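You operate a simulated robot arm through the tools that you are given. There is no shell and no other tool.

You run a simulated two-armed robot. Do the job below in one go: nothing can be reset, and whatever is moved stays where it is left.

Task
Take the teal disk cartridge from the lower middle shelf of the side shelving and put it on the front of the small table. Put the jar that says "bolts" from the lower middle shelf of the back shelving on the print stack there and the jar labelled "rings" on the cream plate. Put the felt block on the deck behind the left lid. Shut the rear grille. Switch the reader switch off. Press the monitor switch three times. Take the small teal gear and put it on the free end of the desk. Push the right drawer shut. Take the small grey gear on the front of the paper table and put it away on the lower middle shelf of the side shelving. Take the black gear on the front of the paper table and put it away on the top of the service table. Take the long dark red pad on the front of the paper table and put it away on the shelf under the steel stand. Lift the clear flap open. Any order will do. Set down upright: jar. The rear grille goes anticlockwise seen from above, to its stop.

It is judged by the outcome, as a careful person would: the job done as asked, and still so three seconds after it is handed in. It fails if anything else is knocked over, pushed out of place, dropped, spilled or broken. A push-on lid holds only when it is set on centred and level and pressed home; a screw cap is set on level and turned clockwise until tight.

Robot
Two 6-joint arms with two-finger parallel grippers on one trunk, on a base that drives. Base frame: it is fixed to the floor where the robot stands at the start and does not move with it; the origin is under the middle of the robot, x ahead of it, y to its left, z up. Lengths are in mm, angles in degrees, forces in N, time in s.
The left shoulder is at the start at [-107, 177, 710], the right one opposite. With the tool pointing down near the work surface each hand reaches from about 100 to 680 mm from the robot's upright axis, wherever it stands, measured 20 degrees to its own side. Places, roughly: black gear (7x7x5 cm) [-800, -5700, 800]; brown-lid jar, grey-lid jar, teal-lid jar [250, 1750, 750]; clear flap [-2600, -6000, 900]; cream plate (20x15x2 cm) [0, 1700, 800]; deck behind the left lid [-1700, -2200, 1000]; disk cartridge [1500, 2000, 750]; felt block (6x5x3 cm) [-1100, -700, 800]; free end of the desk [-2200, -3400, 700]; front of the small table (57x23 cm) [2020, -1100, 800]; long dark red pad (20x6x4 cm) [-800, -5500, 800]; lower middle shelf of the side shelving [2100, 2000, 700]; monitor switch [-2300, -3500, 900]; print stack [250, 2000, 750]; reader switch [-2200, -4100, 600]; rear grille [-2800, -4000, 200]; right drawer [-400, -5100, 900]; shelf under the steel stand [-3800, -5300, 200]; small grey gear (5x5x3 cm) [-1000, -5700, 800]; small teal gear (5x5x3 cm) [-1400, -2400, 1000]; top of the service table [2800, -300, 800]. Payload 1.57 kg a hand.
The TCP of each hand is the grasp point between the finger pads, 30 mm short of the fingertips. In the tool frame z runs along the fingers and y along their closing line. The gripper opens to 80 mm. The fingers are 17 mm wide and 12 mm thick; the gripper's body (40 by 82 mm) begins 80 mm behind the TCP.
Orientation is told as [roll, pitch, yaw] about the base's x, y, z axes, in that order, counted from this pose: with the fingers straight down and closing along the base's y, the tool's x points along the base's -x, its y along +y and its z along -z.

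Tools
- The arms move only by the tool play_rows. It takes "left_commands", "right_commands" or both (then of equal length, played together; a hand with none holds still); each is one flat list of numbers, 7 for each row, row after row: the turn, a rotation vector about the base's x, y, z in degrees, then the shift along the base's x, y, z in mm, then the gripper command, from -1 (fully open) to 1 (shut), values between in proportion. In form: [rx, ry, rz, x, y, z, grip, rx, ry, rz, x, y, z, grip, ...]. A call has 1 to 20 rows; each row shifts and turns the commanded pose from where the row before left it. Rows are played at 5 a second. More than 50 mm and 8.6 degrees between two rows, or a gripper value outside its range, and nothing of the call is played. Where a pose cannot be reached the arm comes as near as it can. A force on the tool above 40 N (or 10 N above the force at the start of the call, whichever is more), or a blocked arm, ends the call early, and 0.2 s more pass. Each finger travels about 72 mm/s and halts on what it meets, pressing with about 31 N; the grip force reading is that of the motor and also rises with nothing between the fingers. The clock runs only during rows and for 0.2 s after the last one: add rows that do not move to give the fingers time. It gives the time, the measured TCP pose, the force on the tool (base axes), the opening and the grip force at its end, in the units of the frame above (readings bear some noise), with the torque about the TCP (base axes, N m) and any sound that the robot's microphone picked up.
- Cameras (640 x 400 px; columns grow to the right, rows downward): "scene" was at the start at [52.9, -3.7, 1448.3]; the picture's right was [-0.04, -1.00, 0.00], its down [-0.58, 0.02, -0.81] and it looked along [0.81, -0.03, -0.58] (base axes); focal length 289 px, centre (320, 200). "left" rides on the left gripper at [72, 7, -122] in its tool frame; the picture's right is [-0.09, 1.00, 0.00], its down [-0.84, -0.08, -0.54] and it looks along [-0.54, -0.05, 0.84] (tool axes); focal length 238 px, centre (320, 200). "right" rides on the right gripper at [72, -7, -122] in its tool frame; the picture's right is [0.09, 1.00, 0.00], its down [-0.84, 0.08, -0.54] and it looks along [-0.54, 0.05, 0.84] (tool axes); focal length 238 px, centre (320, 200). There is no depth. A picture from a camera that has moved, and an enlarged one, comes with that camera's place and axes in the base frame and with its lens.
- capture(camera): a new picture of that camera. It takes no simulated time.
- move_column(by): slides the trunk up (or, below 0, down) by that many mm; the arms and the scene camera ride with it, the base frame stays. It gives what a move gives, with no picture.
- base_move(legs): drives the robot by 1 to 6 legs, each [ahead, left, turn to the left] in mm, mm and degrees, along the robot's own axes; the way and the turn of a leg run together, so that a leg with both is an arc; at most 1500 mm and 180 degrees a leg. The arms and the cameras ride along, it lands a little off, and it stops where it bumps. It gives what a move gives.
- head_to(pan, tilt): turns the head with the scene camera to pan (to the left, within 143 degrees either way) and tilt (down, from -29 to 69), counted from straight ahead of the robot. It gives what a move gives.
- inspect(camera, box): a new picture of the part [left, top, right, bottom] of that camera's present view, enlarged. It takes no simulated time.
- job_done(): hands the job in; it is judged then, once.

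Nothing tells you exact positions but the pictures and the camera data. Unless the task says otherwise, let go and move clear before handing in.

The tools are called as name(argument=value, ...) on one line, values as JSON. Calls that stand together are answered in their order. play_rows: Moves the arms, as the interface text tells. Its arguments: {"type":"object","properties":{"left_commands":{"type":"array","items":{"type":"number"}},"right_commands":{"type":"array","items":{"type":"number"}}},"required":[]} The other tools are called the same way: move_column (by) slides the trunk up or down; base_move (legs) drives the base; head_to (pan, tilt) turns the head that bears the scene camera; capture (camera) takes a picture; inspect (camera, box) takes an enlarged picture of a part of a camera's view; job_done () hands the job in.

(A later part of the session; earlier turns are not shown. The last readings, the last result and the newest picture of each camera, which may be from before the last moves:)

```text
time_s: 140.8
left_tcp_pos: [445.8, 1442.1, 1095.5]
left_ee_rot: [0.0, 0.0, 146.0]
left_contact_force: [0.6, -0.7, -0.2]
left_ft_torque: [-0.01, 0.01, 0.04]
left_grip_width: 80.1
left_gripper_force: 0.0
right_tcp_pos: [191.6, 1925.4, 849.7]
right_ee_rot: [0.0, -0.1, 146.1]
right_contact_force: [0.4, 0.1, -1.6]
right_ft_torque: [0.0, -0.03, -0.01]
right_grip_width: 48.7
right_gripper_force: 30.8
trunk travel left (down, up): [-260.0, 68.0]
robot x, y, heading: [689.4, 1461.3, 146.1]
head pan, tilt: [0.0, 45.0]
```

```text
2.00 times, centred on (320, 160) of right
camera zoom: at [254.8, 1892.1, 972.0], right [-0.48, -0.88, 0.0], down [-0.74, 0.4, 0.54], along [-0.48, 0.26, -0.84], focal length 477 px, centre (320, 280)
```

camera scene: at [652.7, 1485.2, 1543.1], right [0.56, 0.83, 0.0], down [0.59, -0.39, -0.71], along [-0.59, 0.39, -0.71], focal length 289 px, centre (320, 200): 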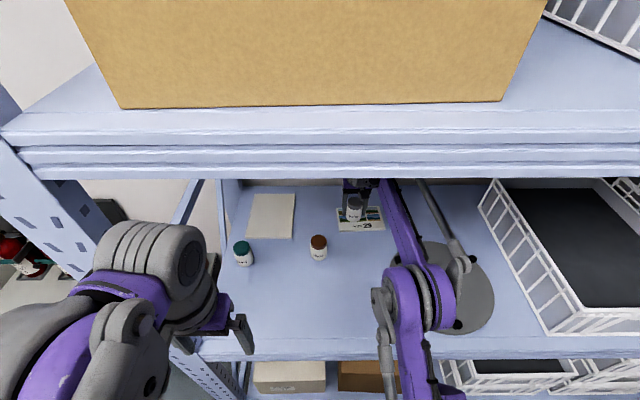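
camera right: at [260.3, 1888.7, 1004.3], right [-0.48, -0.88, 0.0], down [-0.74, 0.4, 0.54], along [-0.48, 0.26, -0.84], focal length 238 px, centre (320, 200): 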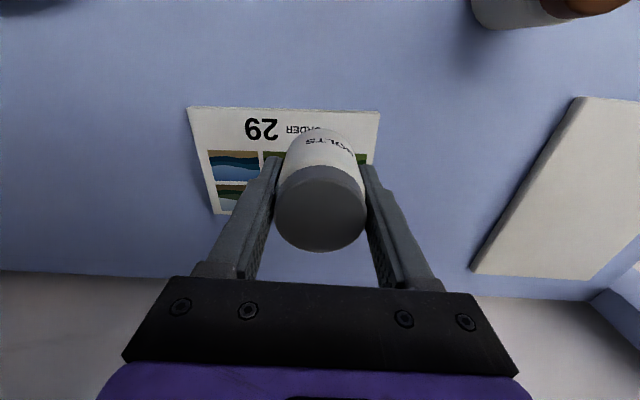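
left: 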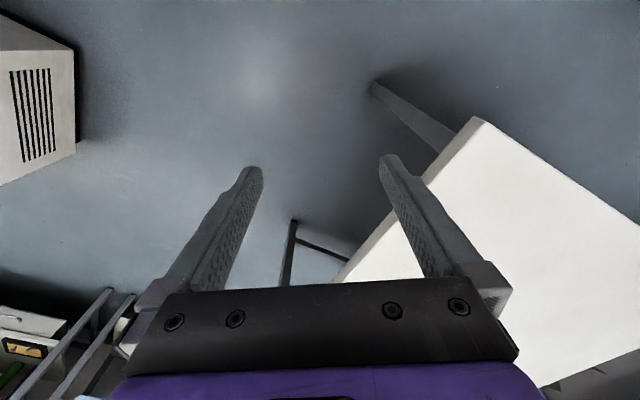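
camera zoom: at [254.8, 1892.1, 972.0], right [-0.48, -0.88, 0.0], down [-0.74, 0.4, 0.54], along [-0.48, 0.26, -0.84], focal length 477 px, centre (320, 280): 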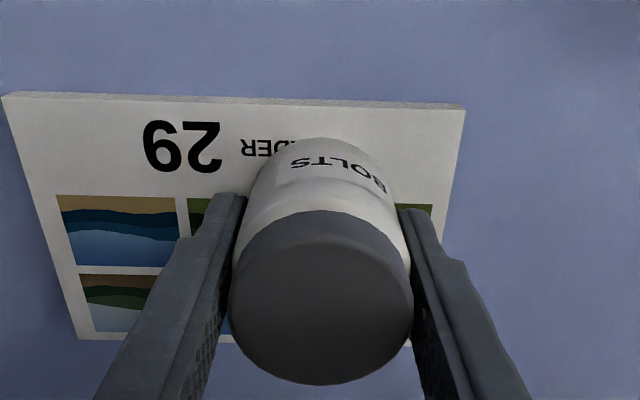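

No contact yet; continuing down in small steps.

play_rows(right_commands=[0, 0, 0, 0, 0, -2, 1, 0, 0, 0, 0, 0, 0, 1])

play_rows(right_commands=[0, 0, 0, 0, 0, -2, 1, 0, 0, 0, 0, 0, 0, 1])

play_rows(right_commands=[0, 0, 0, 0, 0, -1.5, 1, 0, 0, 0, 0, 0, 0, 1])

```text
time_s: 141.4
left_tcp_pos: [445.3, 1442.4, 1095.7]
left_ee_rot: [-0.1, -0.1, 146.1]
left_contact_force: [-0.6, 0.6, 0.7]
left_ft_torque: [-0.01, -0.02, 0.02]
left_grip_width: 80.2
left_gripper_force: 0.0
right_tcp_pos: [192.1, 1926.0, 849.6]
right_ee_rot: [0.1, -0.2, 146.1]
right_contact_force: [-5.6, 4.6, 20.5]
right_ft_torque: [0.14, 0.2, -0.06]
right_grip_width: 48.9
right_gripper_force: 31.6
trunk travel left (down, up): [-260.0, 68.0]
robot x, y, heading: [688.2, 1461.4, 146.1]
head pan, tilt: [0.0, 45.0]
```

```text
time_s: 142.0
left_tcp_pos: [445.8, 1441.5, 1094.8]
left_ee_rot: [0.0, -0.2, 146.1]
left_contact_force: [0.2, 0.0, -0.5]
left_ft_torque: [0.01, -0.02, -0.02]
left_grip_width: 80.1
left_gripper_force: 0.1
right_tcp_pos: [192.0, 1927.2, 847.5]
right_ee_rot: [0.0, -0.1, 146.1]
right_contact_force: [-4.3, 6.8, 27.0]
right_ft_torque: [0.06, 0.06, -0.02]
right_grip_width: 48.9
right_gripper_force: 30.7
trunk travel left (down, up): [-260.0, 68.0]
robot x, y, heading: [689.1, 1462.9, 146.0]
head pan, tilt: [0.0, 45.0]
```

```text
time_s: 142.6
left_tcp_pos: [446.6, 1440.3, 1095.5]
left_ee_rot: [0.0, -0.1, 146.2]
left_contact_force: [0.0, 0.4, 0.2]
left_ft_torque: [0.0, 0.01, 0.02]
left_grip_width: 80.1
left_gripper_force: 0.0
right_tcp_pos: [193.4, 1924.8, 845.7]
right_ee_rot: [0.0, -0.1, 146.1]
right_contact_force: [-1.6, 3.4, 27.2]
right_ft_torque: [0.02, -0.04, -0.03]
right_grip_width: 48.9
right_gripper_force: 31.2
trunk travel left (down, up): [-260.0, 68.0]
robot x, y, heading: [689.3, 1465.0, 145.9]
head pan, tilt: [0.0, 45.0]
```

Contact made (stack top about z 809). Releasing and lifting straight up.

play_rows(right_commands=[0, 0, 0, 0, 0, 1, 1, 0, 0, 0, 0, 0, 0, 0.2, 0, 0, 0, 0, 0, 0, -0.5, 0, 0, 0, 0, 0, 0, -1, 0, 0, 0, 0, 0, 0, -1, 0, 0, 0, 0, 0, 20, -1, 0, 0, 0, 0, 0, 40, -1, 0, 0, 0, 0, 0, 40, -1])

capture(camera="right")

```text
time_s: 144.4
left_tcp_pos: [445.9, 1442.1, 1094.6]
left_ee_rot: [0.0, 0.1, 146.0]
left_contact_force: [0.5, -0.2, 0.1]
left_ft_torque: [0.01, 0.02, 0.01]
left_grip_width: 80.0
left_gripper_force: 0.0
right_tcp_pos: [196.0, 1923.7, 933.5]
right_ee_rot: [0.0, 0.0, 146.1]
right_contact_force: [1.3, -0.3, 0.0]
right_ft_torque: [0.02, 0.03, -0.01]
right_grip_width: 80.0
right_gripper_force: 0.0
right hand out of reach, approached as far as the arm can: row 8
trunk travel left (down, up): [-260.0, 68.0]
robot x, y, heading: [692.2, 1461.2, 146.1]
head pan, tilt: [0.0, 45.0]
```

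```text
taken
camera right: at [260.4, 1889.2, 1056.6], right [-0.48, -0.88, 0.0], down [-0.74, 0.4, 0.54], along [-0.48, 0.26, -0.84], focal length 238 px, centre (320, 200)
```

right: 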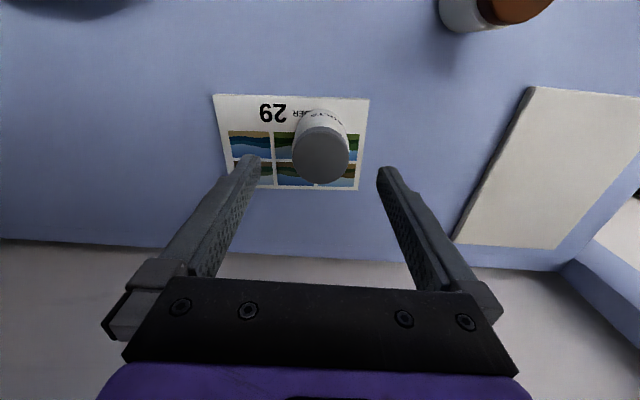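

The bolts jar stands upright on the print stack. Now I'll retract the right hand and bring the left hand over the rings jar.

play_rows(right_commands=[0, 0, 0, 41, -22, 0, -1, 0, 0, 0, 41, -22, 0, -1, 0, 0, 0, 41, -22, 0, -1, 0, 0, 0, 41, -22, 0, -1, 0, 0, 0, 41, -22, 0, -1, 0, 0, 0, 41, -22, 0, -1, 0, 0, 0, 41, -22, 0, -1, 0, 0, 0, 41, -22, 0, -1, 0, 0, 0, 41, -22, 0, -1])

play_rows(left_commands=[0, 0, 0, -27, 40, -10, -1, 0, 0, 0, -27, 40, -20, -1, 0, 0, 0, -27, 40, -20, -1, 0, 0, 0, -27, 40, -20, -1, 0, 0, 0, -27, 40, -20, -1, 0, 0, 0, -27, 40, -20, -1, 0, 0, 0, -27, 40, -20, -1, 0, 0, 0, -25, 40, -20, -1])

capture(camera="left")

capture(camera="scene")

```text
time_s: 146.4
left_tcp_pos: [446.8, 1441.6, 1095.8]
left_ee_rot: [0.0, -0.1, 146.1]
left_contact_force: [-0.2, 0.0, -0.1]
left_ft_torque: [0.02, 0.02, -0.02]
left_grip_width: 80.4
left_gripper_force: 0.1
right_tcp_pos: [565.3, 1724.2, 935.8]
right_ee_rot: [0.0, -0.1, 146.2]
right_contact_force: [0.5, 0.5, -0.3]
right_ft_torque: [0.04, 0.0, -0.03]
right_grip_width: 80.0
right_gripper_force: 0.1
trunk travel left (down, up): [-260.0, 68.0]
robot x, y, heading: [688.5, 1459.8, 146.0]
head pan, tilt: [0.0, 45.0]
```

```text
refused: row 2 steps farther than a row can; nothing moved
```

```text
taken
camera left: at [502.1, 1395.8, 1216.3], right [-0.63, -0.78, 0.0], down [-0.65, 0.53, 0.54], along [-0.42, 0.34, -0.84], focal length 238 px, centre (320, 200)
```

left: 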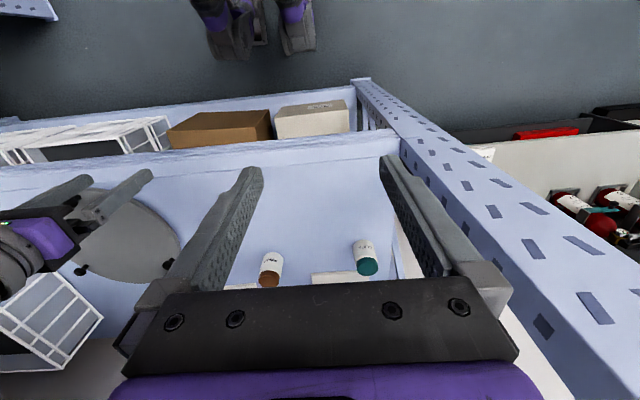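

```text
taken
camera scene: at [655.4, 1483.1, 1543.1], right [0.56, 0.83, 0.0], down [0.59, -0.39, -0.71], along [-0.59, 0.39, -0.71], focal length 289 px, centre (320, 200)
```

scene: 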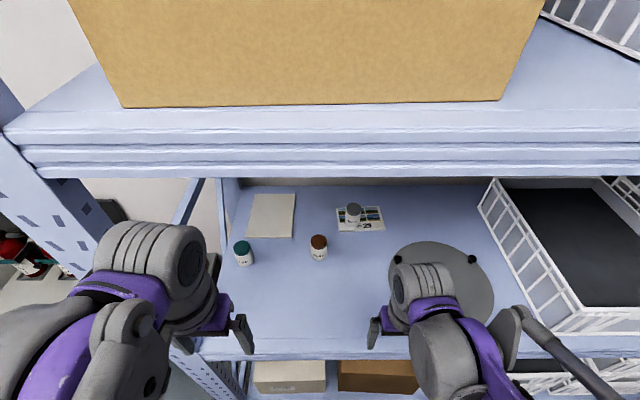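

Step size was too long; replanning the left hand's path with shorter rows. The rings jar shows at about [230, 1767].

play_rows(left_commands=[0, 0, 0, -24, 36, -17, -1, 0, 0, 0, -24, 36, -17, -1, 0, 0, 0, -24, 36, -17, -1, 0, 0, 0, -24, 36, -17, -1, 0, 0, 0, -24, 36, -17, -1, 0, 0, 0, -24, 36, -17, -1, 0, 0, 0, -24, 36, -17, -1, 0, 0, 0, -24, 36, -17, -1, 0, 0, 0, -24, 36, -17, -1])

capture(camera="left")

```text
time_s: 148.4
left_tcp_pos: [229.0, 1769.7, 940.8]
left_ee_rot: [0.0, 0.0, 146.1]
left_contact_force: [-0.5, 0.6, -0.1]
left_ft_torque: [-0.04, -0.03, 0.01]
left_grip_width: 80.0
left_gripper_force: 0.0
right_tcp_pos: [562.3, 1725.7, 934.8]
right_ee_rot: [0.0, 0.0, 146.2]
right_contact_force: [0.2, -0.4, 0.2]
right_ft_torque: [0.04, 0.0, 0.0]
right_grip_width: 79.9
right_gripper_force: 0.1
trunk travel left (down, up): [-260.0, 68.0]
robot x, y, heading: [689.5, 1458.8, 146.0]
head pan, tilt: [0.0, 45.0]
```

```text
taken
camera left: at [283.6, 1723.6, 1062.3], right [-0.63, -0.78, 0.0], down [-0.65, 0.53, 0.54], along [-0.42, 0.34, -0.84], focal length 238 px, centre (320, 200)
```

left: 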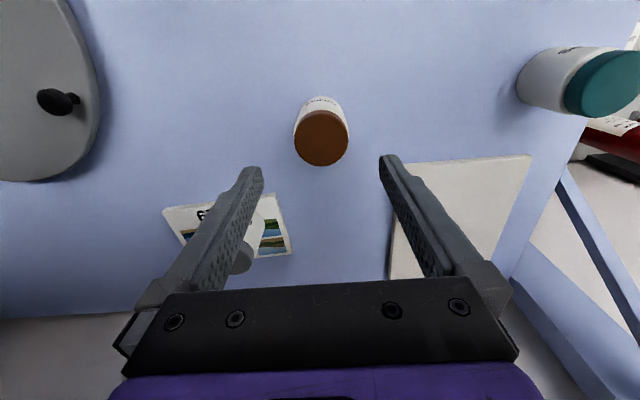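

Rings jar centre is at about [232, 1764]. Descending and gripping it.

play_rows(left_commands=[0, 0, 0, 3, -5, -22, -1, 0, 0, 0, 0, 0, -40, -1, 0, 0, 0, 0, 0, -40, -1, 0, 0, 0, 0, 0, 0, -1])

capture(camera="left")

play_rows(left_commands=[0, 0, 0, 0, 0, 0, 0.2, 0, 0, 0, 0, 0, 0, 0.6, 0, 0, 0, 0, 0, 0, 1, 0, 0, 0, 0, 0, 0, 1, 0, 0, 0, 0, 0, 15, 1, 0, 0, 0, 0, 0, 30, 1])

capture(camera="left")

```text
time_s: 149.4
left_tcp_pos: [233.8, 1762.2, 838.2]
left_ee_rot: [0.0, 0.0, 146.1]
left_contact_force: [0.4, 0.3, 0.1]
left_ft_torque: [0.02, -0.03, -0.03]
left_grip_width: 79.7
left_gripper_force: 0.1
right_tcp_pos: [562.9, 1725.1, 935.0]
right_ee_rot: [0.0, 0.0, 146.2]
right_contact_force: [-0.2, -0.6, 0.3]
right_ft_torque: [-0.02, 0.0, 0.0]
right_grip_width: 80.2
right_gripper_force: 0.0
trunk travel left (down, up): [-260.0, 68.0]
robot x, y, heading: [690.4, 1460.3, 146.1]
head pan, tilt: [0.0, 45.0]
```

```text
taken
camera left: at [289.0, 1717.3, 960.4], right [-0.63, -0.78, 0.0], down [-0.65, 0.53, 0.54], along [-0.42, 0.34, -0.84], focal length 238 px, centre (320, 200)
```

left: 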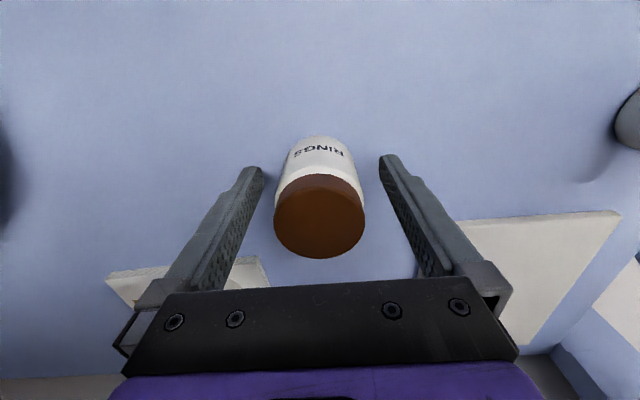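

```text
time_s: 150.8
left_tcp_pos: [233.9, 1761.7, 884.7]
left_ee_rot: [0.0, 0.0, 146.1]
left_contact_force: [0.3, 0.1, -1.2]
left_ft_torque: [-0.02, -0.01, 0.0]
left_grip_width: 49.0
left_gripper_force: 31.1
right_tcp_pos: [563.5, 1724.4, 935.6]
right_ee_rot: [0.0, 0.0, 146.1]
right_contact_force: [0.3, 0.6, -0.7]
right_ft_torque: [-0.03, 0.04, 0.02]
right_grip_width: 80.2
right_gripper_force: 0.0
trunk travel left (down, up): [-260.0, 68.0]
robot x, y, heading: [691.2, 1463.9, 146.1]
head pan, tilt: [0.0, 45.0]
```

```text
taken
camera left: at [288.9, 1716.4, 1005.8], right [-0.63, -0.78, 0.0], down [-0.65, 0.53, 0.54], along [-0.42, 0.34, -0.84], focal length 238 px, centre (320, 200)
```

left: 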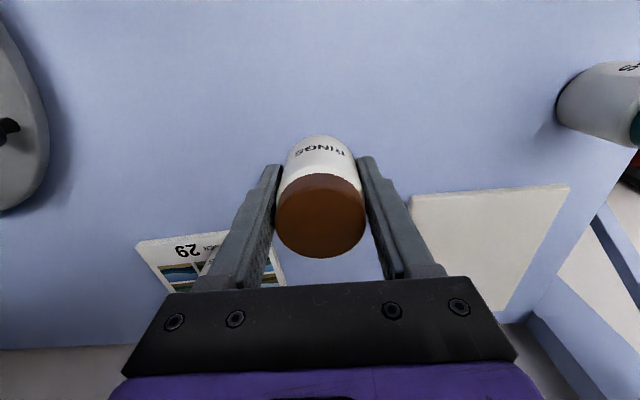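

Rings jar held. Moving it over the near half of the cream plate.

play_rows(left_commands=[0, 0, 0, -34, -13.5, 0, 1, 0, 0, 0, -34, -13.5, 0, 1, 0, 0, 0, -34, -13.5, 0, 1, 0, 0, 0, -34, -13.5, 0, 1, 0, 0, 0, -32, -13, 0, 1])

capture(camera="left")

```text
time_s: 152.0
left_tcp_pos: [64.5, 1694.3, 884.9]
left_ee_rot: [-0.1, 0.0, 146.1]
left_contact_force: [-0.4, 0.6, -2.0]
left_ft_torque: [0.01, 0.02, 0.0]
left_grip_width: 48.8
left_gripper_force: 31.5
right_tcp_pos: [562.2, 1725.4, 935.4]
right_ee_rot: [0.0, 0.0, 146.1]
right_contact_force: [0.2, 0.0, 1.1]
right_ft_torque: [0.01, -0.04, -0.01]
right_grip_width: 80.3
right_gripper_force: 0.1
trunk travel left (down, up): [-260.0, 68.0]
robot x, y, heading: [691.6, 1458.0, 146.1]
head pan, tilt: [0.0, 45.0]
```

```text
taken
camera left: at [119.5, 1647.6, 1006.3], right [-0.63, -0.78, 0.0], down [-0.65, 0.53, 0.54], along [-0.42, 0.34, -0.84], focal length 238 px, centre (320, 200)
```

left: 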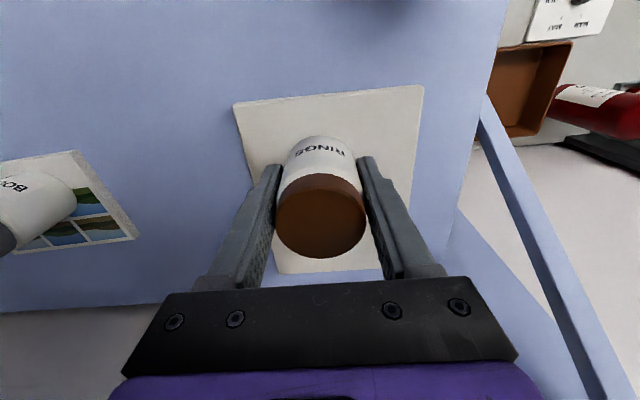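

The jar is over the plate's near-centre. Lowering gently to contact.

play_rows(left_commands=[0, 0, 0, 0, 0, -12, 1, 0, 0, 0, 0, 0, -8, 1, 0, 0, 0, 0, 0, 0, 1])

play_rows(left_commands=[0, 0, 0, 0, 0, -3, 1, 0, 0, 0, 0, 0, 0, 1])

play_rows(left_commands=[0, 0, 0, 0, 0, -2.5, 1, 0, 0, 0, 0, 0, 0, 1])

```text
time_s: 152.8
left_tcp_pos: [63.5, 1693.4, 863.9]
left_ee_rot: [0.0, 0.1, 146.1]
left_contact_force: [-0.7, -0.1, -1.5]
left_ft_torque: [0.05, 0.02, 0.0]
left_grip_width: 48.8
left_gripper_force: 31.2
right_tcp_pos: [563.5, 1724.5, 933.5]
right_ee_rot: [0.0, 0.0, 146.1]
right_contact_force: [0.1, 0.0, 0.0]
right_ft_torque: [-0.01, 0.03, 0.02]
right_grip_width: 80.0
right_gripper_force: 0.0
trunk travel left (down, up): [-260.0, 68.0]
robot x, y, heading: [688.9, 1460.9, 146.1]
head pan, tilt: [0.0, 45.0]
```

```text
time_s: 153.4
left_tcp_pos: [64.9, 1694.6, 861.1]
left_ee_rot: [0.0, 0.0, 146.2]
left_contact_force: [-0.7, -0.7, -2.0]
left_ft_torque: [-0.01, 0.0, -0.02]
left_grip_width: 48.7
left_gripper_force: 31.0
right_tcp_pos: [563.5, 1725.1, 933.8]
right_ee_rot: [-0.1, 0.1, 146.0]
right_contact_force: [-0.8, -0.2, 0.3]
right_ft_torque: [0.0, -0.02, -0.01]
right_grip_width: 80.1
right_gripper_force: 0.0
trunk travel left (down, up): [-260.0, 68.0]
robot x, y, heading: [687.9, 1464.2, 146.0]
head pan, tilt: [0.0, 45.0]
```

```text
time_s: 154.0
left_tcp_pos: [64.8, 1693.1, 858.5]
left_ee_rot: [0.1, 0.0, 146.2]
left_contact_force: [-0.1, 0.6, -1.4]
left_ft_torque: [0.02, -0.01, 0.0]
left_grip_width: 49.1
left_gripper_force: 30.8
right_tcp_pos: [563.1, 1725.1, 935.1]
right_ee_rot: [0.0, 0.0, 146.1]
right_contact_force: [0.0, -0.5, -0.6]
right_ft_torque: [-0.01, 0.03, -0.01]
right_grip_width: 80.1
right_gripper_force: 0.0
trunk travel left (down, up): [-260.0, 68.0]
robot x, y, heading: [692.6, 1461.9, 146.2]
head pan, tilt: [0.0, 45.0]
```

play_rows(left_commands=[0, 0, 0, 0, 0, -2.5, 1, 0, 0, 0, 0, 0, 0, 1])

play_rows(left_commands=[0, 0, 0, 0, 0, -2, 1, 0, 0, 0, 0, 0, 0, 1])

```text
time_s: 154.6
left_tcp_pos: [65.8, 1693.6, 855.5]
left_ee_rot: [0.0, 0.0, 146.1]
left_contact_force: [-0.8, 0.3, -1.4]
left_ft_torque: [-0.01, -0.01, -0.03]
left_grip_width: 48.7
left_gripper_force: 31.4
right_tcp_pos: [563.2, 1726.0, 933.8]
right_ee_rot: [0.1, 0.1, 146.1]
right_contact_force: [0.4, -0.7, 0.3]
right_ft_torque: [-0.02, 0.03, -0.02]
right_grip_width: 80.3
right_gripper_force: 0.0
trunk travel left (down, up): [-260.0, 68.0]
robot x, y, heading: [691.2, 1461.9, 146.1]
head pan, tilt: [0.0, 45.0]
```

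```text
time_s: 155.2
left_tcp_pos: [65.4, 1693.8, 854.6]
left_ee_rot: [0.1, 0.0, 146.2]
left_contact_force: [-0.2, 0.0, -1.6]
left_ft_torque: [0.02, 0.03, 0.0]
left_grip_width: 49.1
left_gripper_force: 31.0
right_tcp_pos: [563.5, 1724.2, 934.4]
right_ee_rot: [0.0, 0.0, 146.1]
right_contact_force: [-0.1, -0.1, 0.9]
right_ft_torque: [-0.02, -0.01, -0.01]
right_grip_width: 79.8
right_gripper_force: 0.0
trunk travel left (down, up): [-260.0, 68.0]
robot x, y, heading: [688.0, 1461.8, 145.6]
head pan, tilt: [0.0, 45.0]
```

play_rows(left_commands=[0, 0, 0, 0, 0, -2, 1, 0, 0, 0, 0, 0, 0, 1])

play_rows(left_commands=[0, 0, 0, 0, 0, -2, 1, 0, 0, 0, 0, 0, 0, 1])

```text
time_s: 155.8
left_tcp_pos: [65.2, 1693.6, 852.1]
left_ee_rot: [0.0, -0.1, 146.2]
left_contact_force: [-0.5, -0.3, -1.8]
left_ft_torque: [-0.02, -0.03, 0.0]
left_grip_width: 48.8
left_gripper_force: 30.8
right_tcp_pos: [563.7, 1724.7, 934.6]
right_ee_rot: [0.1, -0.1, 146.1]
right_contact_force: [-0.6, -0.3, 0.3]
right_ft_torque: [-0.02, 0.02, 0.01]
right_grip_width: 80.2
right_gripper_force: 0.0
trunk travel left (down, up): [-260.0, 68.0]
robot x, y, heading: [688.2, 1461.4, 146.2]
head pan, tilt: [0.0, 45.0]
```

```text
time_s: 156.4
left_tcp_pos: [63.6, 1693.7, 850.2]
left_ee_rot: [0.0, -0.1, 146.2]
left_contact_force: [-0.2, -0.2, -1.3]
left_ft_torque: [-0.01, 0.01, -0.03]
left_grip_width: 48.8
left_gripper_force: 31.0
right_tcp_pos: [562.8, 1724.7, 935.5]
right_ee_rot: [0.1, 0.0, 146.1]
right_contact_force: [0.1, -0.2, 0.2]
right_ft_torque: [-0.04, 0.0, 0.0]
right_grip_width: 80.1
right_gripper_force: 0.0
trunk travel left (down, up): [-260.0, 68.0]
robot x, y, heading: [694.2, 1462.9, 145.9]
head pan, tilt: [0.0, 45.0]
```

No contact yet; let me check the view before continuing down.

capture(camera="left")

play_rows(left_commands=[0, 0, 0, 0, 0, -2, 1, 0, 0, 0, 0, 0, 0, 1])

play_rows(left_commands=[0, 0, 0, 0, 0, -2, 1, 0, 0, 0, 0, 0, 0, 1])

```text
taken
camera left: at [120.1, 1648.3, 971.6], right [-0.63, -0.78, 0.0], down [-0.65, 0.53, 0.54], along [-0.42, 0.34, -0.84], focal length 238 px, centre (320, 200)
```

left: 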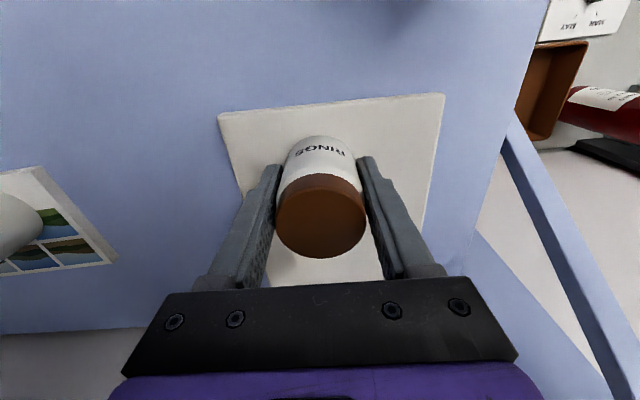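

```text
time_s: 157.0
left_tcp_pos: [64.8, 1693.7, 849.8]
left_ee_rot: [0.0, -0.2, 146.1]
left_contact_force: [-7.1, 2.8, 19.4]
left_ft_torque: [0.05, 0.18, 0.02]
left_grip_width: 48.6
left_gripper_force: 31.1
right_tcp_pos: [564.1, 1724.5, 935.6]
right_ee_rot: [0.0, -0.2, 146.1]
right_contact_force: [-0.5, 0.2, 0.0]
right_ft_torque: [-0.02, 0.01, 0.03]
right_grip_width: 80.2
right_gripper_force: 0.1
trunk travel left (down, up): [-260.0, 68.0]
robot x, y, heading: [685.7, 1458.7, 145.8]
head pan, tilt: [0.0, 45.0]
```

```text
time_s: 157.6
left_tcp_pos: [65.9, 1692.9, 849.1]
left_ee_rot: [0.0, -0.2, 146.2]
left_contact_force: [-4.3, 2.6, 27.7]
left_ft_torque: [0.06, 0.12, 0.11]
left_grip_width: 49.2
left_gripper_force: 30.6
right_tcp_pos: [565.4, 1724.9, 935.8]
right_ee_rot: [-0.1, -0.1, 146.1]
right_contact_force: [-0.3, 0.4, -0.4]
right_ft_torque: [-0.03, -0.01, 0.0]
right_grip_width: 80.3
right_gripper_force: 0.0
trunk travel left (down, up): [-260.0, 68.0]
robot x, y, heading: [688.9, 1463.4, 146.1]
head pan, tilt: [0.0, 45.0]
```

Contact with the plate. Releasing, lifting, and verifying.

play_rows(left_commands=[0, 0, 0, 0, 0, 1, 1, 0, 0, 0, 0, 0, 0, 0.2, 0, 0, 0, 0, 0, 0, -0.5, 0, 0, 0, 0, 0, 0, -1, 0, 0, 0, 0, 0, 0, -1, 0, 0, 0, 0, 0, 20, -1, 0, 0, 0, 0, 0, 40, -1, 0, 0, 0, 0, 0, 30, -1])

capture(camera="left")

play_rows(left_commands=[0, 0, 0, 42, -20, 0, -1, 0, 0, 0, 42, -20, 0, -1, 0, 0, 0, 42, -20, 0, -1, 0, 0, 0, 42, -20, 0, -1, 0, 0, 0, 42, -20, 0, -1, 0, 0, 0, 42, -20, 0, -1, 0, 0, 0, 42, -20, 0, -1, 0, 0, 0, 42, -20, 0, -1, 0, 0, 0, 42, -20, 0, -1])

capture(camera="scene")

```text
time_s: 159.4
left_tcp_pos: [65.6, 1694.0, 938.3]
left_ee_rot: [0.1, 0.0, 146.1]
left_contact_force: [0.1, 0.6, -0.1]
left_ft_torque: [0.02, 0.03, 0.02]
left_grip_width: 79.9
left_gripper_force: 0.1
right_tcp_pos: [564.2, 1725.1, 934.0]
right_ee_rot: [0.0, 0.0, 146.1]
right_contact_force: [-0.8, 0.7, 1.2]
right_ft_torque: [0.02, 0.06, -0.01]
right_grip_width: 80.0
right_gripper_force: 0.0
trunk travel left (down, up): [-260.0, 68.0]
robot x, y, heading: [690.9, 1463.5, 146.0]
head pan, tilt: [0.0, 45.0]
```

```text
taken
camera left: at [120.7, 1648.5, 1059.5], right [-0.63, -0.78, 0.0], down [-0.65, 0.53, 0.54], along [-0.42, 0.34, -0.84], focal length 238 px, centre (320, 200)
```

left: 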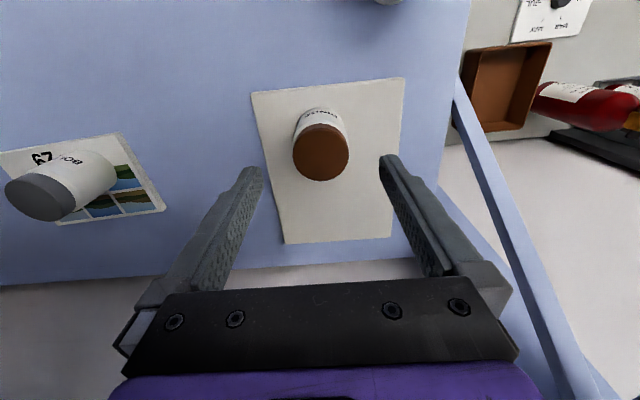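

```text
time_s: 161.4
left_tcp_pos: [443.0, 1512.8, 935.6]
left_ee_rot: [0.0, -0.1, 146.1]
left_contact_force: [1.1, 0.5, -0.2]
left_ft_torque: [0.0, 0.01, -0.04]
left_grip_width: 80.1
left_gripper_force: 0.0
right_tcp_pos: [565.0, 1723.4, 934.7]
right_ee_rot: [0.0, -0.1, 146.2]
right_contact_force: [-0.6, 0.0, 0.0]
right_ft_torque: [0.0, 0.02, 0.0]
right_grip_width: 80.1
right_gripper_force: 0.1
trunk travel left (down, up): [-260.0, 68.0]
robot x, y, heading: [688.2, 1461.4, 146.1]
head pan, tilt: [0.0, 45.0]
```

```text
taken
camera scene: at [654.9, 1482.6, 1543.1], right [0.56, 0.83, 0.0], down [0.59, -0.39, -0.71], along [-0.59, 0.4, -0.71], focal length 289 px, centre (320, 200)
```

scene: 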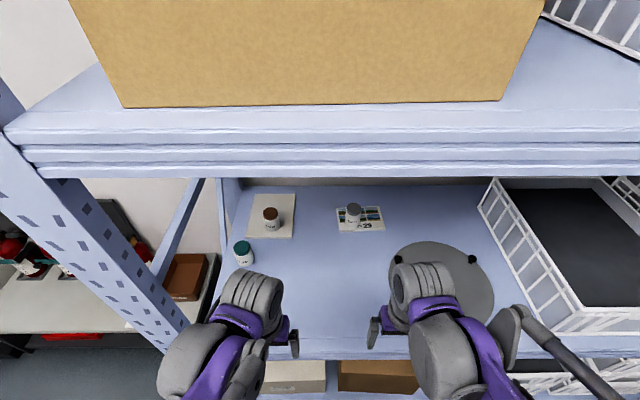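

Both jars are placed correctly (RINGS on the plate, BOLTS on the print stack). Now I'll back out and turn to the side shelving for the teal cartridge.

base_move(legs=[[0, -150, 0], [-330, 0, 0], [0, -120, 0], [0, 0, -90]])

head_to(pan=0, tilt=45)

capture(camera="scene")

```text
time_s: 170.3
left_tcp_pos: [1165.0, 1748.8, 936.3]
left_ee_rot: [0.0, 0.0, 56.6]
left_contact_force: [0.3, 0.3, 0.3]
left_ft_torque: [-0.05, 0.02, -0.01]
left_grip_width: 80.1
left_gripper_force: 0.1
right_tcp_pos: [1377.6, 1629.7, 935.2]
right_ee_rot: [0.0, 0.0, 56.7]
right_contact_force: [0.0, 0.8, 0.5]
right_ft_torque: [0.05, 0.01, -0.02]
right_grip_width: 80.1
right_gripper_force: 0.0
trunk travel left (down, up): [-260.0, 68.0]
robot x, y, heading: [1120.6, 1501.0, 56.7]
head pan, tilt: [0.0, 45.0]
```

```text
time_s: 170.9
left_tcp_pos: [1165.6, 1749.4, 936.4]
left_ee_rot: [0.1, 0.0, 56.6]
left_contact_force: [-0.5, 1.2, -0.2]
left_ft_torque: [-0.01, 0.03, 0.0]
left_grip_width: 80.0
left_gripper_force: 0.2
right_tcp_pos: [1377.5, 1629.6, 935.4]
right_ee_rot: [0.1, -0.1, 56.6]
right_contact_force: [0.4, -0.9, 0.7]
right_ft_torque: [0.0, -0.01, -0.04]
right_grip_width: 79.9
right_gripper_force: 0.0
trunk travel left (down, up): [-260.0, 68.0]
robot x, y, heading: [1114.6, 1500.8, 56.6]
head pan, tilt: [0.0, 45.0]
```

```text
taken
camera scene: at [1135.7, 1535.0, 1543.1], right [0.83, -0.55, 0.0], down [-0.39, -0.59, -0.71], along [0.39, 0.59, -0.71], focal length 289 px, centre (320, 200)
```

scene: 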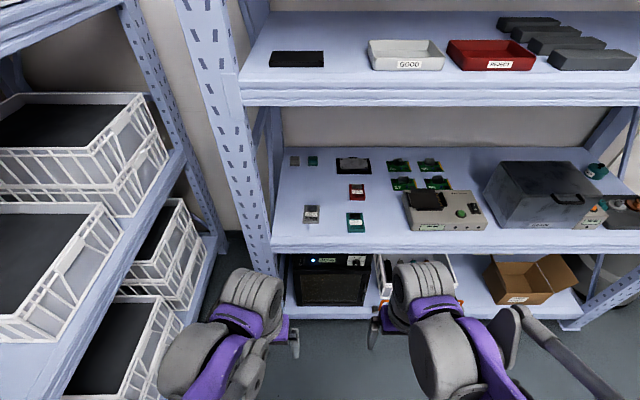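

The teal cartridge is at about [1615, 2029, 757]. I'll drive 236 mm ahead so the right hand is in front of it, then extend over it.

base_move(legs=[[236, 0, -0.4]])

capture(camera="right")

capture(camera="scene")

```text
time_s: 172.6
left_tcp_pos: [1297.1, 1943.8, 935.8]
left_ee_rot: [-0.1, 0.1, 56.2]
left_contact_force: [0.1, 0.0, 0.1]
left_ft_torque: [-0.04, 0.0, 0.01]
left_grip_width: 80.2
left_gripper_force: 0.0
right_tcp_pos: [1508.2, 1823.8, 933.9]
right_ee_rot: [-0.1, 0.0, 56.3]
right_contact_force: [-0.2, -0.2, -0.8]
right_ft_torque: [0.0, -0.02, 0.0]
right_grip_width: 80.2
right_gripper_force: 0.1
trunk travel left (down, up): [-260.0, 68.0]
robot x, y, heading: [1242.6, 1694.2, 56.2]
head pan, tilt: [0.0, 45.0]
```

```text
taken
camera right: at [1474.1, 1759.8, 1056.8], right [-0.88, 0.48, 0.0], down [0.4, 0.74, 0.54], along [0.26, 0.48, -0.84], focal length 238 px, centre (320, 200)
```

right: 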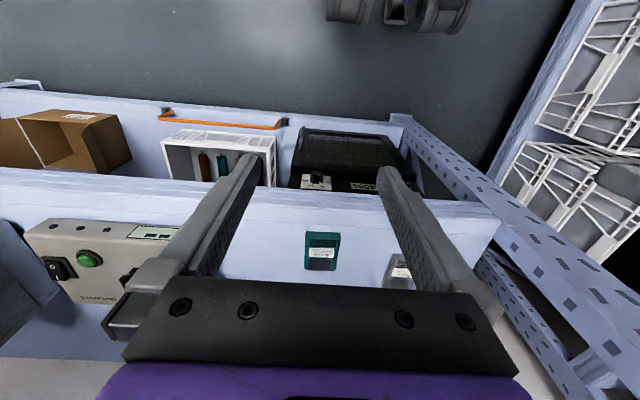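

```text
taken
camera scene: at [1265.8, 1730.2, 1543.0], right [0.83, -0.56, 0.0], down [-0.39, -0.59, -0.71], along [0.39, 0.59, -0.71], focal length 289 px, centre (320, 200)
```

scene: 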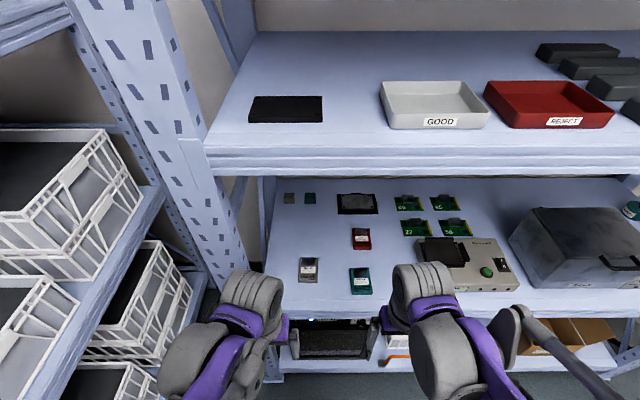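

The wrist camera places the cartridge centre at about [1616, 2028], aligned with my heading. Extending the right hand over it, then lowering the trunk.

play_rows(right_commands=[0, 0, 0, 21.6, 40.8, 0, -1, 0, 0, 0, 21.6, 40.8, 0, -1, 0, 0, 0, 21.6, 40.8, 0, -1, 0, 0, 0, 21.6, 40.8, 0, -1, 0, 0, 0, 21.4, 41, 0, -1])

move_column(by=-70)

capture(camera="right")

capture(camera="scene")

```text
time_s: 173.8
left_tcp_pos: [1297.7, 1944.8, 936.1]
left_ee_rot: [0.1, 0.0, 56.2]
left_contact_force: [-0.4, 0.1, 0.2]
left_ft_torque: [0.0, 0.0, -0.02]
left_grip_width: 80.1
left_gripper_force: 0.0
right_tcp_pos: [1617.1, 2027.5, 933.2]
right_ee_rot: [0.0, 0.0, 56.2]
right_contact_force: [0.6, -0.7, 0.2]
right_ft_torque: [-0.03, 0.0, 0.01]
right_grip_width: 80.0
right_gripper_force: 0.0
trunk travel left (down, up): [-260.0, 68.0]
robot x, y, heading: [1247.5, 1697.2, 56.1]
head pan, tilt: [0.0, 45.0]
```

```text
time_s: 174.9
left_tcp_pos: [1295.9, 1944.4, 867.0]
left_ee_rot: [0.1, 0.1, 56.2]
left_contact_force: [0.0, 0.3, -0.3]
left_ft_torque: [0.01, -0.01, 0.0]
left_grip_width: 80.2
left_gripper_force: 0.1
right_tcp_pos: [1616.9, 2027.3, 865.2]
right_ee_rot: [0.0, 0.1, 56.2]
right_contact_force: [0.5, -0.7, -0.7]
right_ft_torque: [0.0, 0.02, 0.01]
right_grip_width: 80.1
right_gripper_force: 0.0
trunk travel left (down, up): [-190.0, 138.0]
robot x, y, heading: [1243.7, 1695.4, 55.9]
head pan, tilt: [0.0, 45.0]
```

```text
taken
camera right: at [1582.0, 1964.0, 987.0], right [-0.88, 0.48, 0.0], down [0.4, 0.74, 0.54], along [0.26, 0.48, -0.84], focal length 238 px, centre (320, 200)
```

right: 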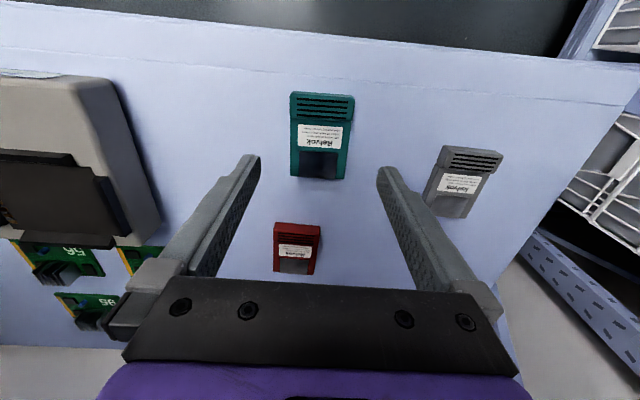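

```text
taken
camera scene: at [1267.3, 1732.4, 1473.4], right [0.83, -0.56, 0.0], down [-0.39, -0.59, -0.71], along [0.39, 0.59, -0.71], focal length 289 px, centre (320, 200)
```

scene: 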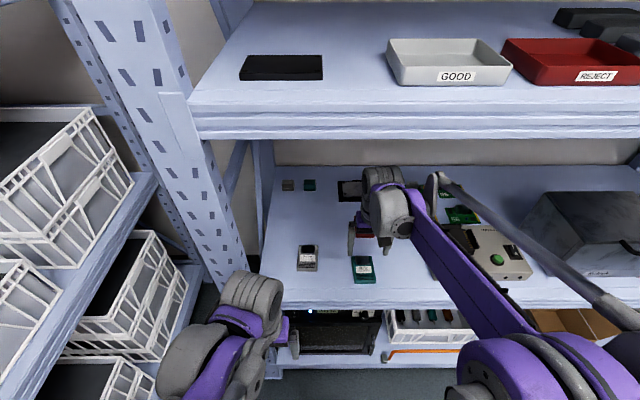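

Aligned over the cartridge. I'll descend carefully until the fingertips are just above the shelf.

play_rows(right_commands=[0, 0, 0, 0, 0, -40, -1, 0, 0, 0, 0, 0, -37, -1, 0, 0, 0, 0, 0, -3, -1, 0, 0, 0, 0, 0, 0, -1])

capture(camera="right")

```text
time_s: 175.9
left_tcp_pos: [1296.9, 1943.9, 866.5]
left_ee_rot: [0.1, 0.0, 56.2]
left_contact_force: [0.0, -0.1, 0.5]
left_ft_torque: [0.0, -0.04, 0.05]
left_grip_width: 79.8
left_gripper_force: 0.0
right_tcp_pos: [1616.1, 2027.9, 784.1]
right_ee_rot: [0.1, 0.0, 56.1]
right_contact_force: [-0.5, -0.4, 0.3]
right_ft_torque: [0.01, 0.02, 0.01]
right_grip_width: 79.9
right_gripper_force: 0.2
trunk travel left (down, up): [-190.0, 138.0]
robot x, y, heading: [1246.0, 1697.7, 56.2]
head pan, tilt: [0.0, 45.0]
```

```text
taken
camera right: at [1581.5, 1964.1, 906.6], right [-0.88, 0.48, 0.0], down [0.4, 0.74, 0.54], along [0.26, 0.48, -0.84], focal length 238 px, centre (320, 200)
```

right: 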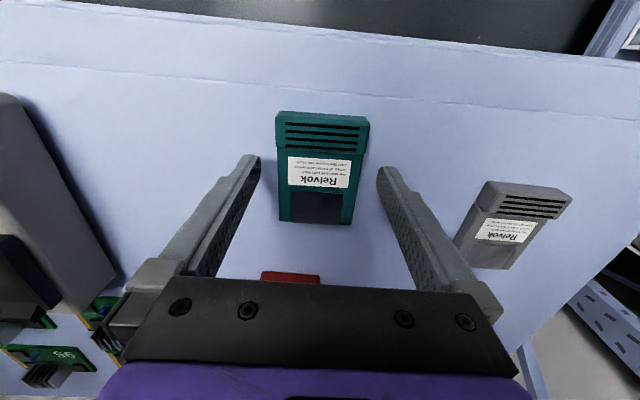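

Fingers straddle the cartridge well. Continuing down in small steps to feel the shelf.

play_rows(right_commands=[0, 0, 0, 0, 0, -3, -1, 0, 0, 0, 0, 0, -3, -1, 0, 0, 0, 0, 0, -2, -1])

play_rows(right_commands=[0, 0, 0, 0, 0, -2, -1, 0, 0, 0, 0, 0, 0, -1])

play_rows(right_commands=[0, 0, 0, 0, 0, -2, -1, 0, 0, 0, 0, 0, 0, -1])

inspect(camera="right", box=[180, 80, 460, 260])

```text
time_s: 176.7
left_tcp_pos: [1296.0, 1944.1, 866.4]
left_ee_rot: [0.0, 0.0, 56.2]
left_contact_force: [0.6, -0.1, 0.6]
left_ft_torque: [0.0, 0.01, -0.02]
left_grip_width: 80.0
left_gripper_force: 0.1
right_tcp_pos: [1616.1, 2026.0, 774.8]
right_ee_rot: [0.1, 0.0, 56.2]
right_contact_force: [0.4, 0.3, 0.6]
right_ft_torque: [0.04, 0.02, -0.01]
right_grip_width: 80.0
right_gripper_force: 0.0
trunk travel left (down, up): [-190.0, 138.0]
robot x, y, heading: [1241.9, 1696.3, 56.4]
head pan, tilt: [0.0, 45.0]
```

```text
time_s: 177.3
left_tcp_pos: [1296.3, 1944.1, 865.7]
left_ee_rot: [0.0, 0.0, 56.2]
left_contact_force: [0.5, 0.5, -0.1]
left_ft_torque: [-0.02, -0.01, 0.02]
left_grip_width: 79.9
left_gripper_force: 0.1
right_tcp_pos: [1616.1, 2026.4, 774.8]
right_ee_rot: [0.1, 0.1, 56.1]
right_contact_force: [-0.2, -0.6, 0.4]
right_ft_torque: [-0.01, 0.01, 0.01]
right_grip_width: 79.9
right_gripper_force: 0.1
trunk travel left (down, up): [-190.0, 138.0]
robot x, y, heading: [1245.5, 1697.3, 56.1]
head pan, tilt: [0.0, 45.0]
```

```text
time_s: 177.9
left_tcp_pos: [1296.7, 1944.3, 866.4]
left_ee_rot: [0.0, -0.1, 56.1]
left_contact_force: [-0.3, -0.5, -0.4]
left_ft_torque: [0.01, 0.03, 0.01]
left_grip_width: 80.0
left_gripper_force: 0.0
right_tcp_pos: [1616.2, 2026.6, 772.9]
right_ee_rot: [-0.1, 0.0, 56.2]
right_contact_force: [0.0, 0.1, -0.6]
right_ft_torque: [-0.02, -0.02, -0.01]
right_grip_width: 79.9
right_gripper_force: 0.1
trunk travel left (down, up): [-190.0, 138.0]
robot x, y, heading: [1245.7, 1696.3, 56.0]
head pan, tilt: [0.0, 45.0]
```

```text
2.22 times, centred on (320, 170) of right
camera zoom: at [1581.7, 1963.2, 894.8], right [-0.88, 0.48, 0.0], down [0.4, 0.74, 0.54], along [0.26, 0.48, -0.84], focal length 530 px, centre (320, 267)
```

zoom: 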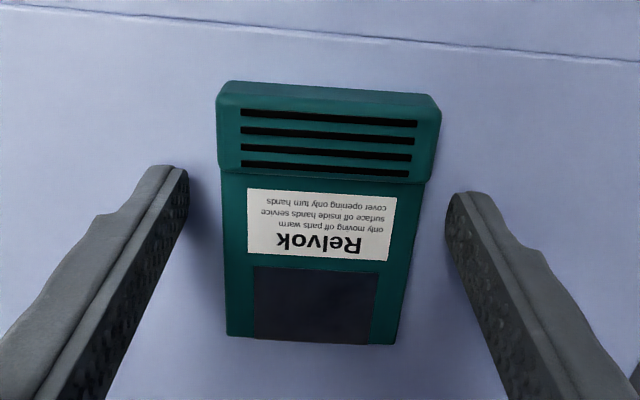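

No shelf contact yet at fingertip z≈743, already well beside the cartridge. A few mm more, then close and lift slightly.

play_rows(right_commands=[0, 0, 0, 0, 0, -2, -1, 0, 0, 0, 0, 0, -2, -1, 0, 0, 0, 0, 0, 0, -1])

play_rows(right_commands=[0, 0, 0, 0, 0, 0, 0, 0, 0, 0, 0, 0, 0, 0.5, 0, 0, 0, 0, 0, 0, 1, 0, 0, 0, 0, 0, 0, 1, 0, 0, 0, 0, 0, 0, 1])

capture(camera="right")

```text
time_s: 178.7
left_tcp_pos: [1296.4, 1943.6, 866.6]
left_ee_rot: [-0.1, -0.1, 56.2]
left_contact_force: [0.1, 0.3, -0.3]
left_ft_torque: [0.03, -0.01, 0.01]
left_grip_width: 80.1
left_gripper_force: 0.1
right_tcp_pos: [1615.9, 2025.6, 770.2]
right_ee_rot: [0.1, -0.3, 56.2]
right_contact_force: [5.5, 5.7, 31.8]
right_ft_torque: [0.26, 0.38, 0.1]
right_grip_width: 80.0
right_gripper_force: 0.1
trunk travel left (down, up): [-190.0, 138.0]
robot x, y, heading: [1248.7, 1696.3, 56.2]
head pan, tilt: [0.0, 45.0]
```

```text
time_s: 179.3
left_tcp_pos: [1295.4, 1943.0, 866.5]
left_ee_rot: [0.0, -0.1, 56.2]
left_contact_force: [0.4, -0.3, -0.8]
left_ft_torque: [0.01, -0.02, 0.0]
left_grip_width: 79.9
left_gripper_force: 0.0
right_tcp_pos: [1615.7, 2026.1, 770.5]
right_ee_rot: [0.0, 0.0, 56.2]
right_contact_force: [-1.5, -0.4, 16.7]
right_ft_torque: [-0.12, 0.12, -0.21]
right_grip_width: 59.5
right_gripper_force: 17.9
trunk travel left (down, up): [-190.0, 138.0]
robot x, y, heading: [1245.6, 1696.5, 56.2]
head pan, tilt: [0.0, 45.0]
stopped in row 2 (right hand): the force on the tool passed its limit at 44 N (the readings are from after the stop); the commanded pose is now the measured one
```

```text
taken
camera right: at [1581.2, 1963.2, 892.2], right [-0.88, 0.48, 0.0], down [0.4, 0.74, 0.54], along [0.26, 0.48, -0.84], focal length 238 px, centre (320, 200)
```

right: 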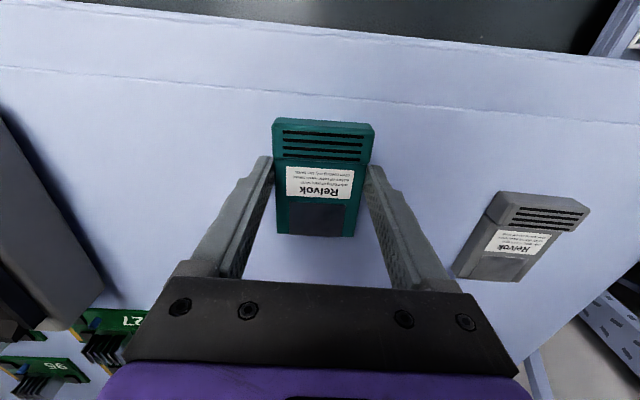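

The shelf is at z≈740; fingers are nearly closed. Raising 2 mm and closing fully, then lifting.

play_rows(right_commands=[0, 0, 0, 0, 0, 2.5, 0.5, 0, 0, 0, 0, 0, 0, 1, 0, 0, 0, 0, 0, 0, 1, 0, 0, 0, 0, 0, 0, 1])

play_rows(right_commands=[0, 0, 0, 0, 0, 15, 1, 0, 0, 0, 0, 0, 40, 1, 0, 0, 0, 0, 0, 40, 1])

capture(camera="right")

```text
time_s: 180.3
left_tcp_pos: [1296.2, 1944.4, 866.5]
left_ee_rot: [0.0, 0.0, 56.2]
left_contact_force: [0.0, 0.2, 0.1]
left_ft_torque: [-0.01, 0.0, -0.04]
left_grip_width: 80.1
left_gripper_force: 0.0
right_tcp_pos: [1617.1, 2027.2, 773.2]
right_ee_rot: [-0.1, -0.1, 56.2]
right_contact_force: [0.5, -1.0, 0.6]
right_ft_torque: [-0.01, 0.02, -0.03]
right_grip_width: 59.1
right_gripper_force: 30.9
trunk travel left (down, up): [-190.0, 138.0]
robot x, y, heading: [1246.9, 1698.2, 56.1]
head pan, tilt: [0.0, 45.0]
```

```text
time_s: 181.1
left_tcp_pos: [1296.7, 1943.6, 865.8]
left_ee_rot: [0.0, 0.0, 56.2]
left_contact_force: [0.4, -0.1, -1.0]
left_ft_torque: [0.01, 0.02, 0.0]
left_grip_width: 79.9
left_gripper_force: 0.0
right_tcp_pos: [1617.6, 2024.6, 867.3]
right_ee_rot: [-0.1, -0.1, 56.3]
right_contact_force: [-0.3, -0.2, -1.1]
right_ft_torque: [0.03, -0.04, 0.01]
right_grip_width: 59.4
right_gripper_force: 31.0
trunk travel left (down, up): [-190.0, 138.0]
robot x, y, heading: [1244.5, 1697.3, 56.2]
head pan, tilt: [0.0, 45.0]
```

```text
taken
camera right: at [1583.0, 1961.5, 988.9], right [-0.88, 0.48, 0.0], down [0.4, 0.74, 0.54], along [0.26, 0.48, -0.84], focal length 238 px, centre (320, 200)
```

right: 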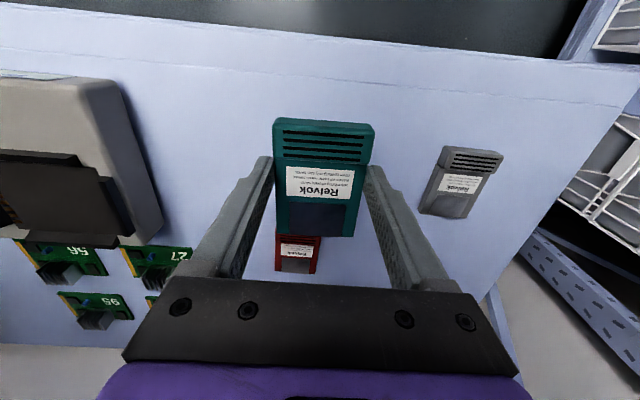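

The cartridge is held (59 mm). I'll retract the hand, raise the trunk a bit, and drive around to the small table.

play_rows(right_commands=[0, 0, 0, 0, 0, 30, 1, 0, 0, 0, -21.6, -40.8, 0, 1, 0, 0, 0, -21.6, -40.8, 0, 1, 0, 0, 0, -21.6, -40.8, 0, 1, 0, 0, 0, -21.6, -40.8, 0, 1, 0, 0, 0, -21.6, -40.8, 0, 1])

move_column(by=100)

base_move(legs=[[-220, 0, 0], [0, -1500, 0], [-1500, 0, 0]])

```text
time_s: 182.5
left_tcp_pos: [1297.2, 1941.8, 865.6]
left_ee_rot: [0.1, -0.2, 56.2]
left_contact_force: [-0.6, 0.2, 0.0]
left_ft_torque: [0.02, -0.01, -0.02]
left_grip_width: 79.9
left_gripper_force: 0.1
right_tcp_pos: [1508.3, 1820.1, 898.9]
right_ee_rot: [0.0, -0.1, 56.2]
right_contact_force: [0.1, -0.1, 0.1]
right_ft_torque: [0.05, 0.02, 0.03]
right_grip_width: 59.3
right_gripper_force: 30.5
trunk travel left (down, up): [-190.0, 138.0]
robot x, y, heading: [1245.7, 1695.7, 56.2]
head pan, tilt: [0.0, 45.0]
```

```text
time_s: 183.8
left_tcp_pos: [1295.6, 1942.7, 965.9]
left_ee_rot: [-0.1, 0.0, 56.1]
left_contact_force: [-0.1, 0.1, 0.5]
left_ft_torque: [0.02, 0.01, -0.01]
left_grip_width: 80.0
left_gripper_force: 0.0
right_tcp_pos: [1508.9, 1822.0, 997.7]
right_ee_rot: [0.1, -0.1, 56.2]
right_contact_force: [1.2, -0.5, -1.4]
right_ft_torque: [0.0, -0.01, 0.0]
right_grip_width: 59.4
right_gripper_force: 30.7
trunk travel left (down, up): [-290.0, 38.0]
robot x, y, heading: [1249.8, 1701.9, 56.1]
head pan, tilt: [0.0, 45.0]
```

```text
time_s: 205.3
left_tcp_pos: [1602.9, -305.2, 966.4]
left_ee_rot: [0.0, 0.1, 56.2]
left_contact_force: [-0.9, 0.0, 0.8]
left_ft_torque: [-0.03, -0.01, -0.01]
left_grip_width: 80.2
left_gripper_force: 0.0
right_tcp_pos: [1816.6, -425.4, 996.5]
right_ee_rot: [0.0, -0.1, 56.1]
right_contact_force: [0.6, -0.3, -0.4]
right_ft_torque: [0.0, -0.02, 0.01]
right_grip_width: 59.2
right_gripper_force: 31.2
trunk travel left (down, up): [-290.0, 38.0]
robot x, y, heading: [1554.0, -549.7, 56.1]
head pan, tilt: [0.0, 45.0]
```

I'm beside the small table. Turning right to face it and looking.

base_move(legs=[[-60, 0, 0], [0, 0, -90]])

head_to(pan=0, tilt=40)

capture(camera="scene")

```text
time_s: 210.1
left_tcp_pos: [1766.2, -655.5, 966.4]
left_ee_rot: [0.1, 0.0, -34.5]
left_contact_force: [0.1, -0.2, -0.7]
left_ft_torque: [0.06, 0.0, 0.01]
left_grip_width: 80.0
left_gripper_force: 0.0
right_tcp_pos: [1642.4, -865.1, 995.7]
right_ee_rot: [0.0, -0.1, -34.5]
right_contact_force: [0.0, 1.3, -1.1]
right_ft_torque: [-0.02, -0.02, -0.02]
right_grip_width: 59.0
right_gripper_force: 31.0
trunk travel left (down, up): [-290.0, 38.0]
robot x, y, heading: [1514.8, -601.7, -34.8]
head pan, tilt: [0.0, 45.0]
```

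```text
time_s: 210.8
left_tcp_pos: [1765.1, -654.7, 965.9]
left_ee_rot: [0.0, 0.0, -34.5]
left_contact_force: [-0.1, 0.4, 0.4]
left_ft_torque: [0.0, 0.01, 0.01]
left_grip_width: 79.8
left_gripper_force: 0.0
right_tcp_pos: [1642.3, -866.1, 995.2]
right_ee_rot: [0.0, -0.1, -34.6]
right_contact_force: [0.1, 0.1, -0.8]
right_ft_torque: [0.0, -0.02, 0.0]
right_grip_width: 59.3
right_gripper_force: 30.8
trunk travel left (down, up): [-290.0, 38.0]
robot x, y, heading: [1519.4, -596.5, -34.6]
head pan, tilt: [0.0, 40.0]
```

```text
taken
camera scene: at [1552.7, -625.7, 1583.5], right [-0.57, -0.82, 0.0], down [-0.53, 0.36, -0.77], along [0.63, -0.43, -0.64], focal length 289 px, centre (320, 200)
```

scene: 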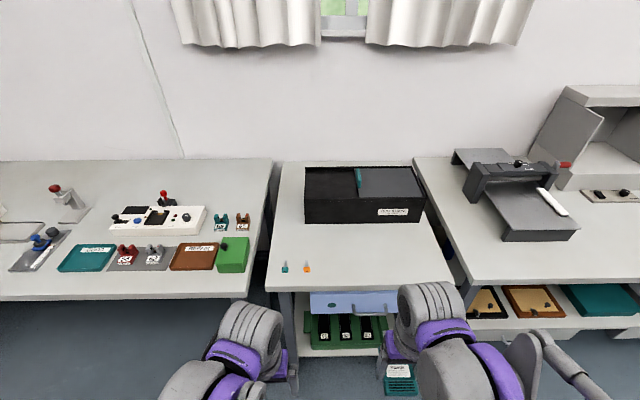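

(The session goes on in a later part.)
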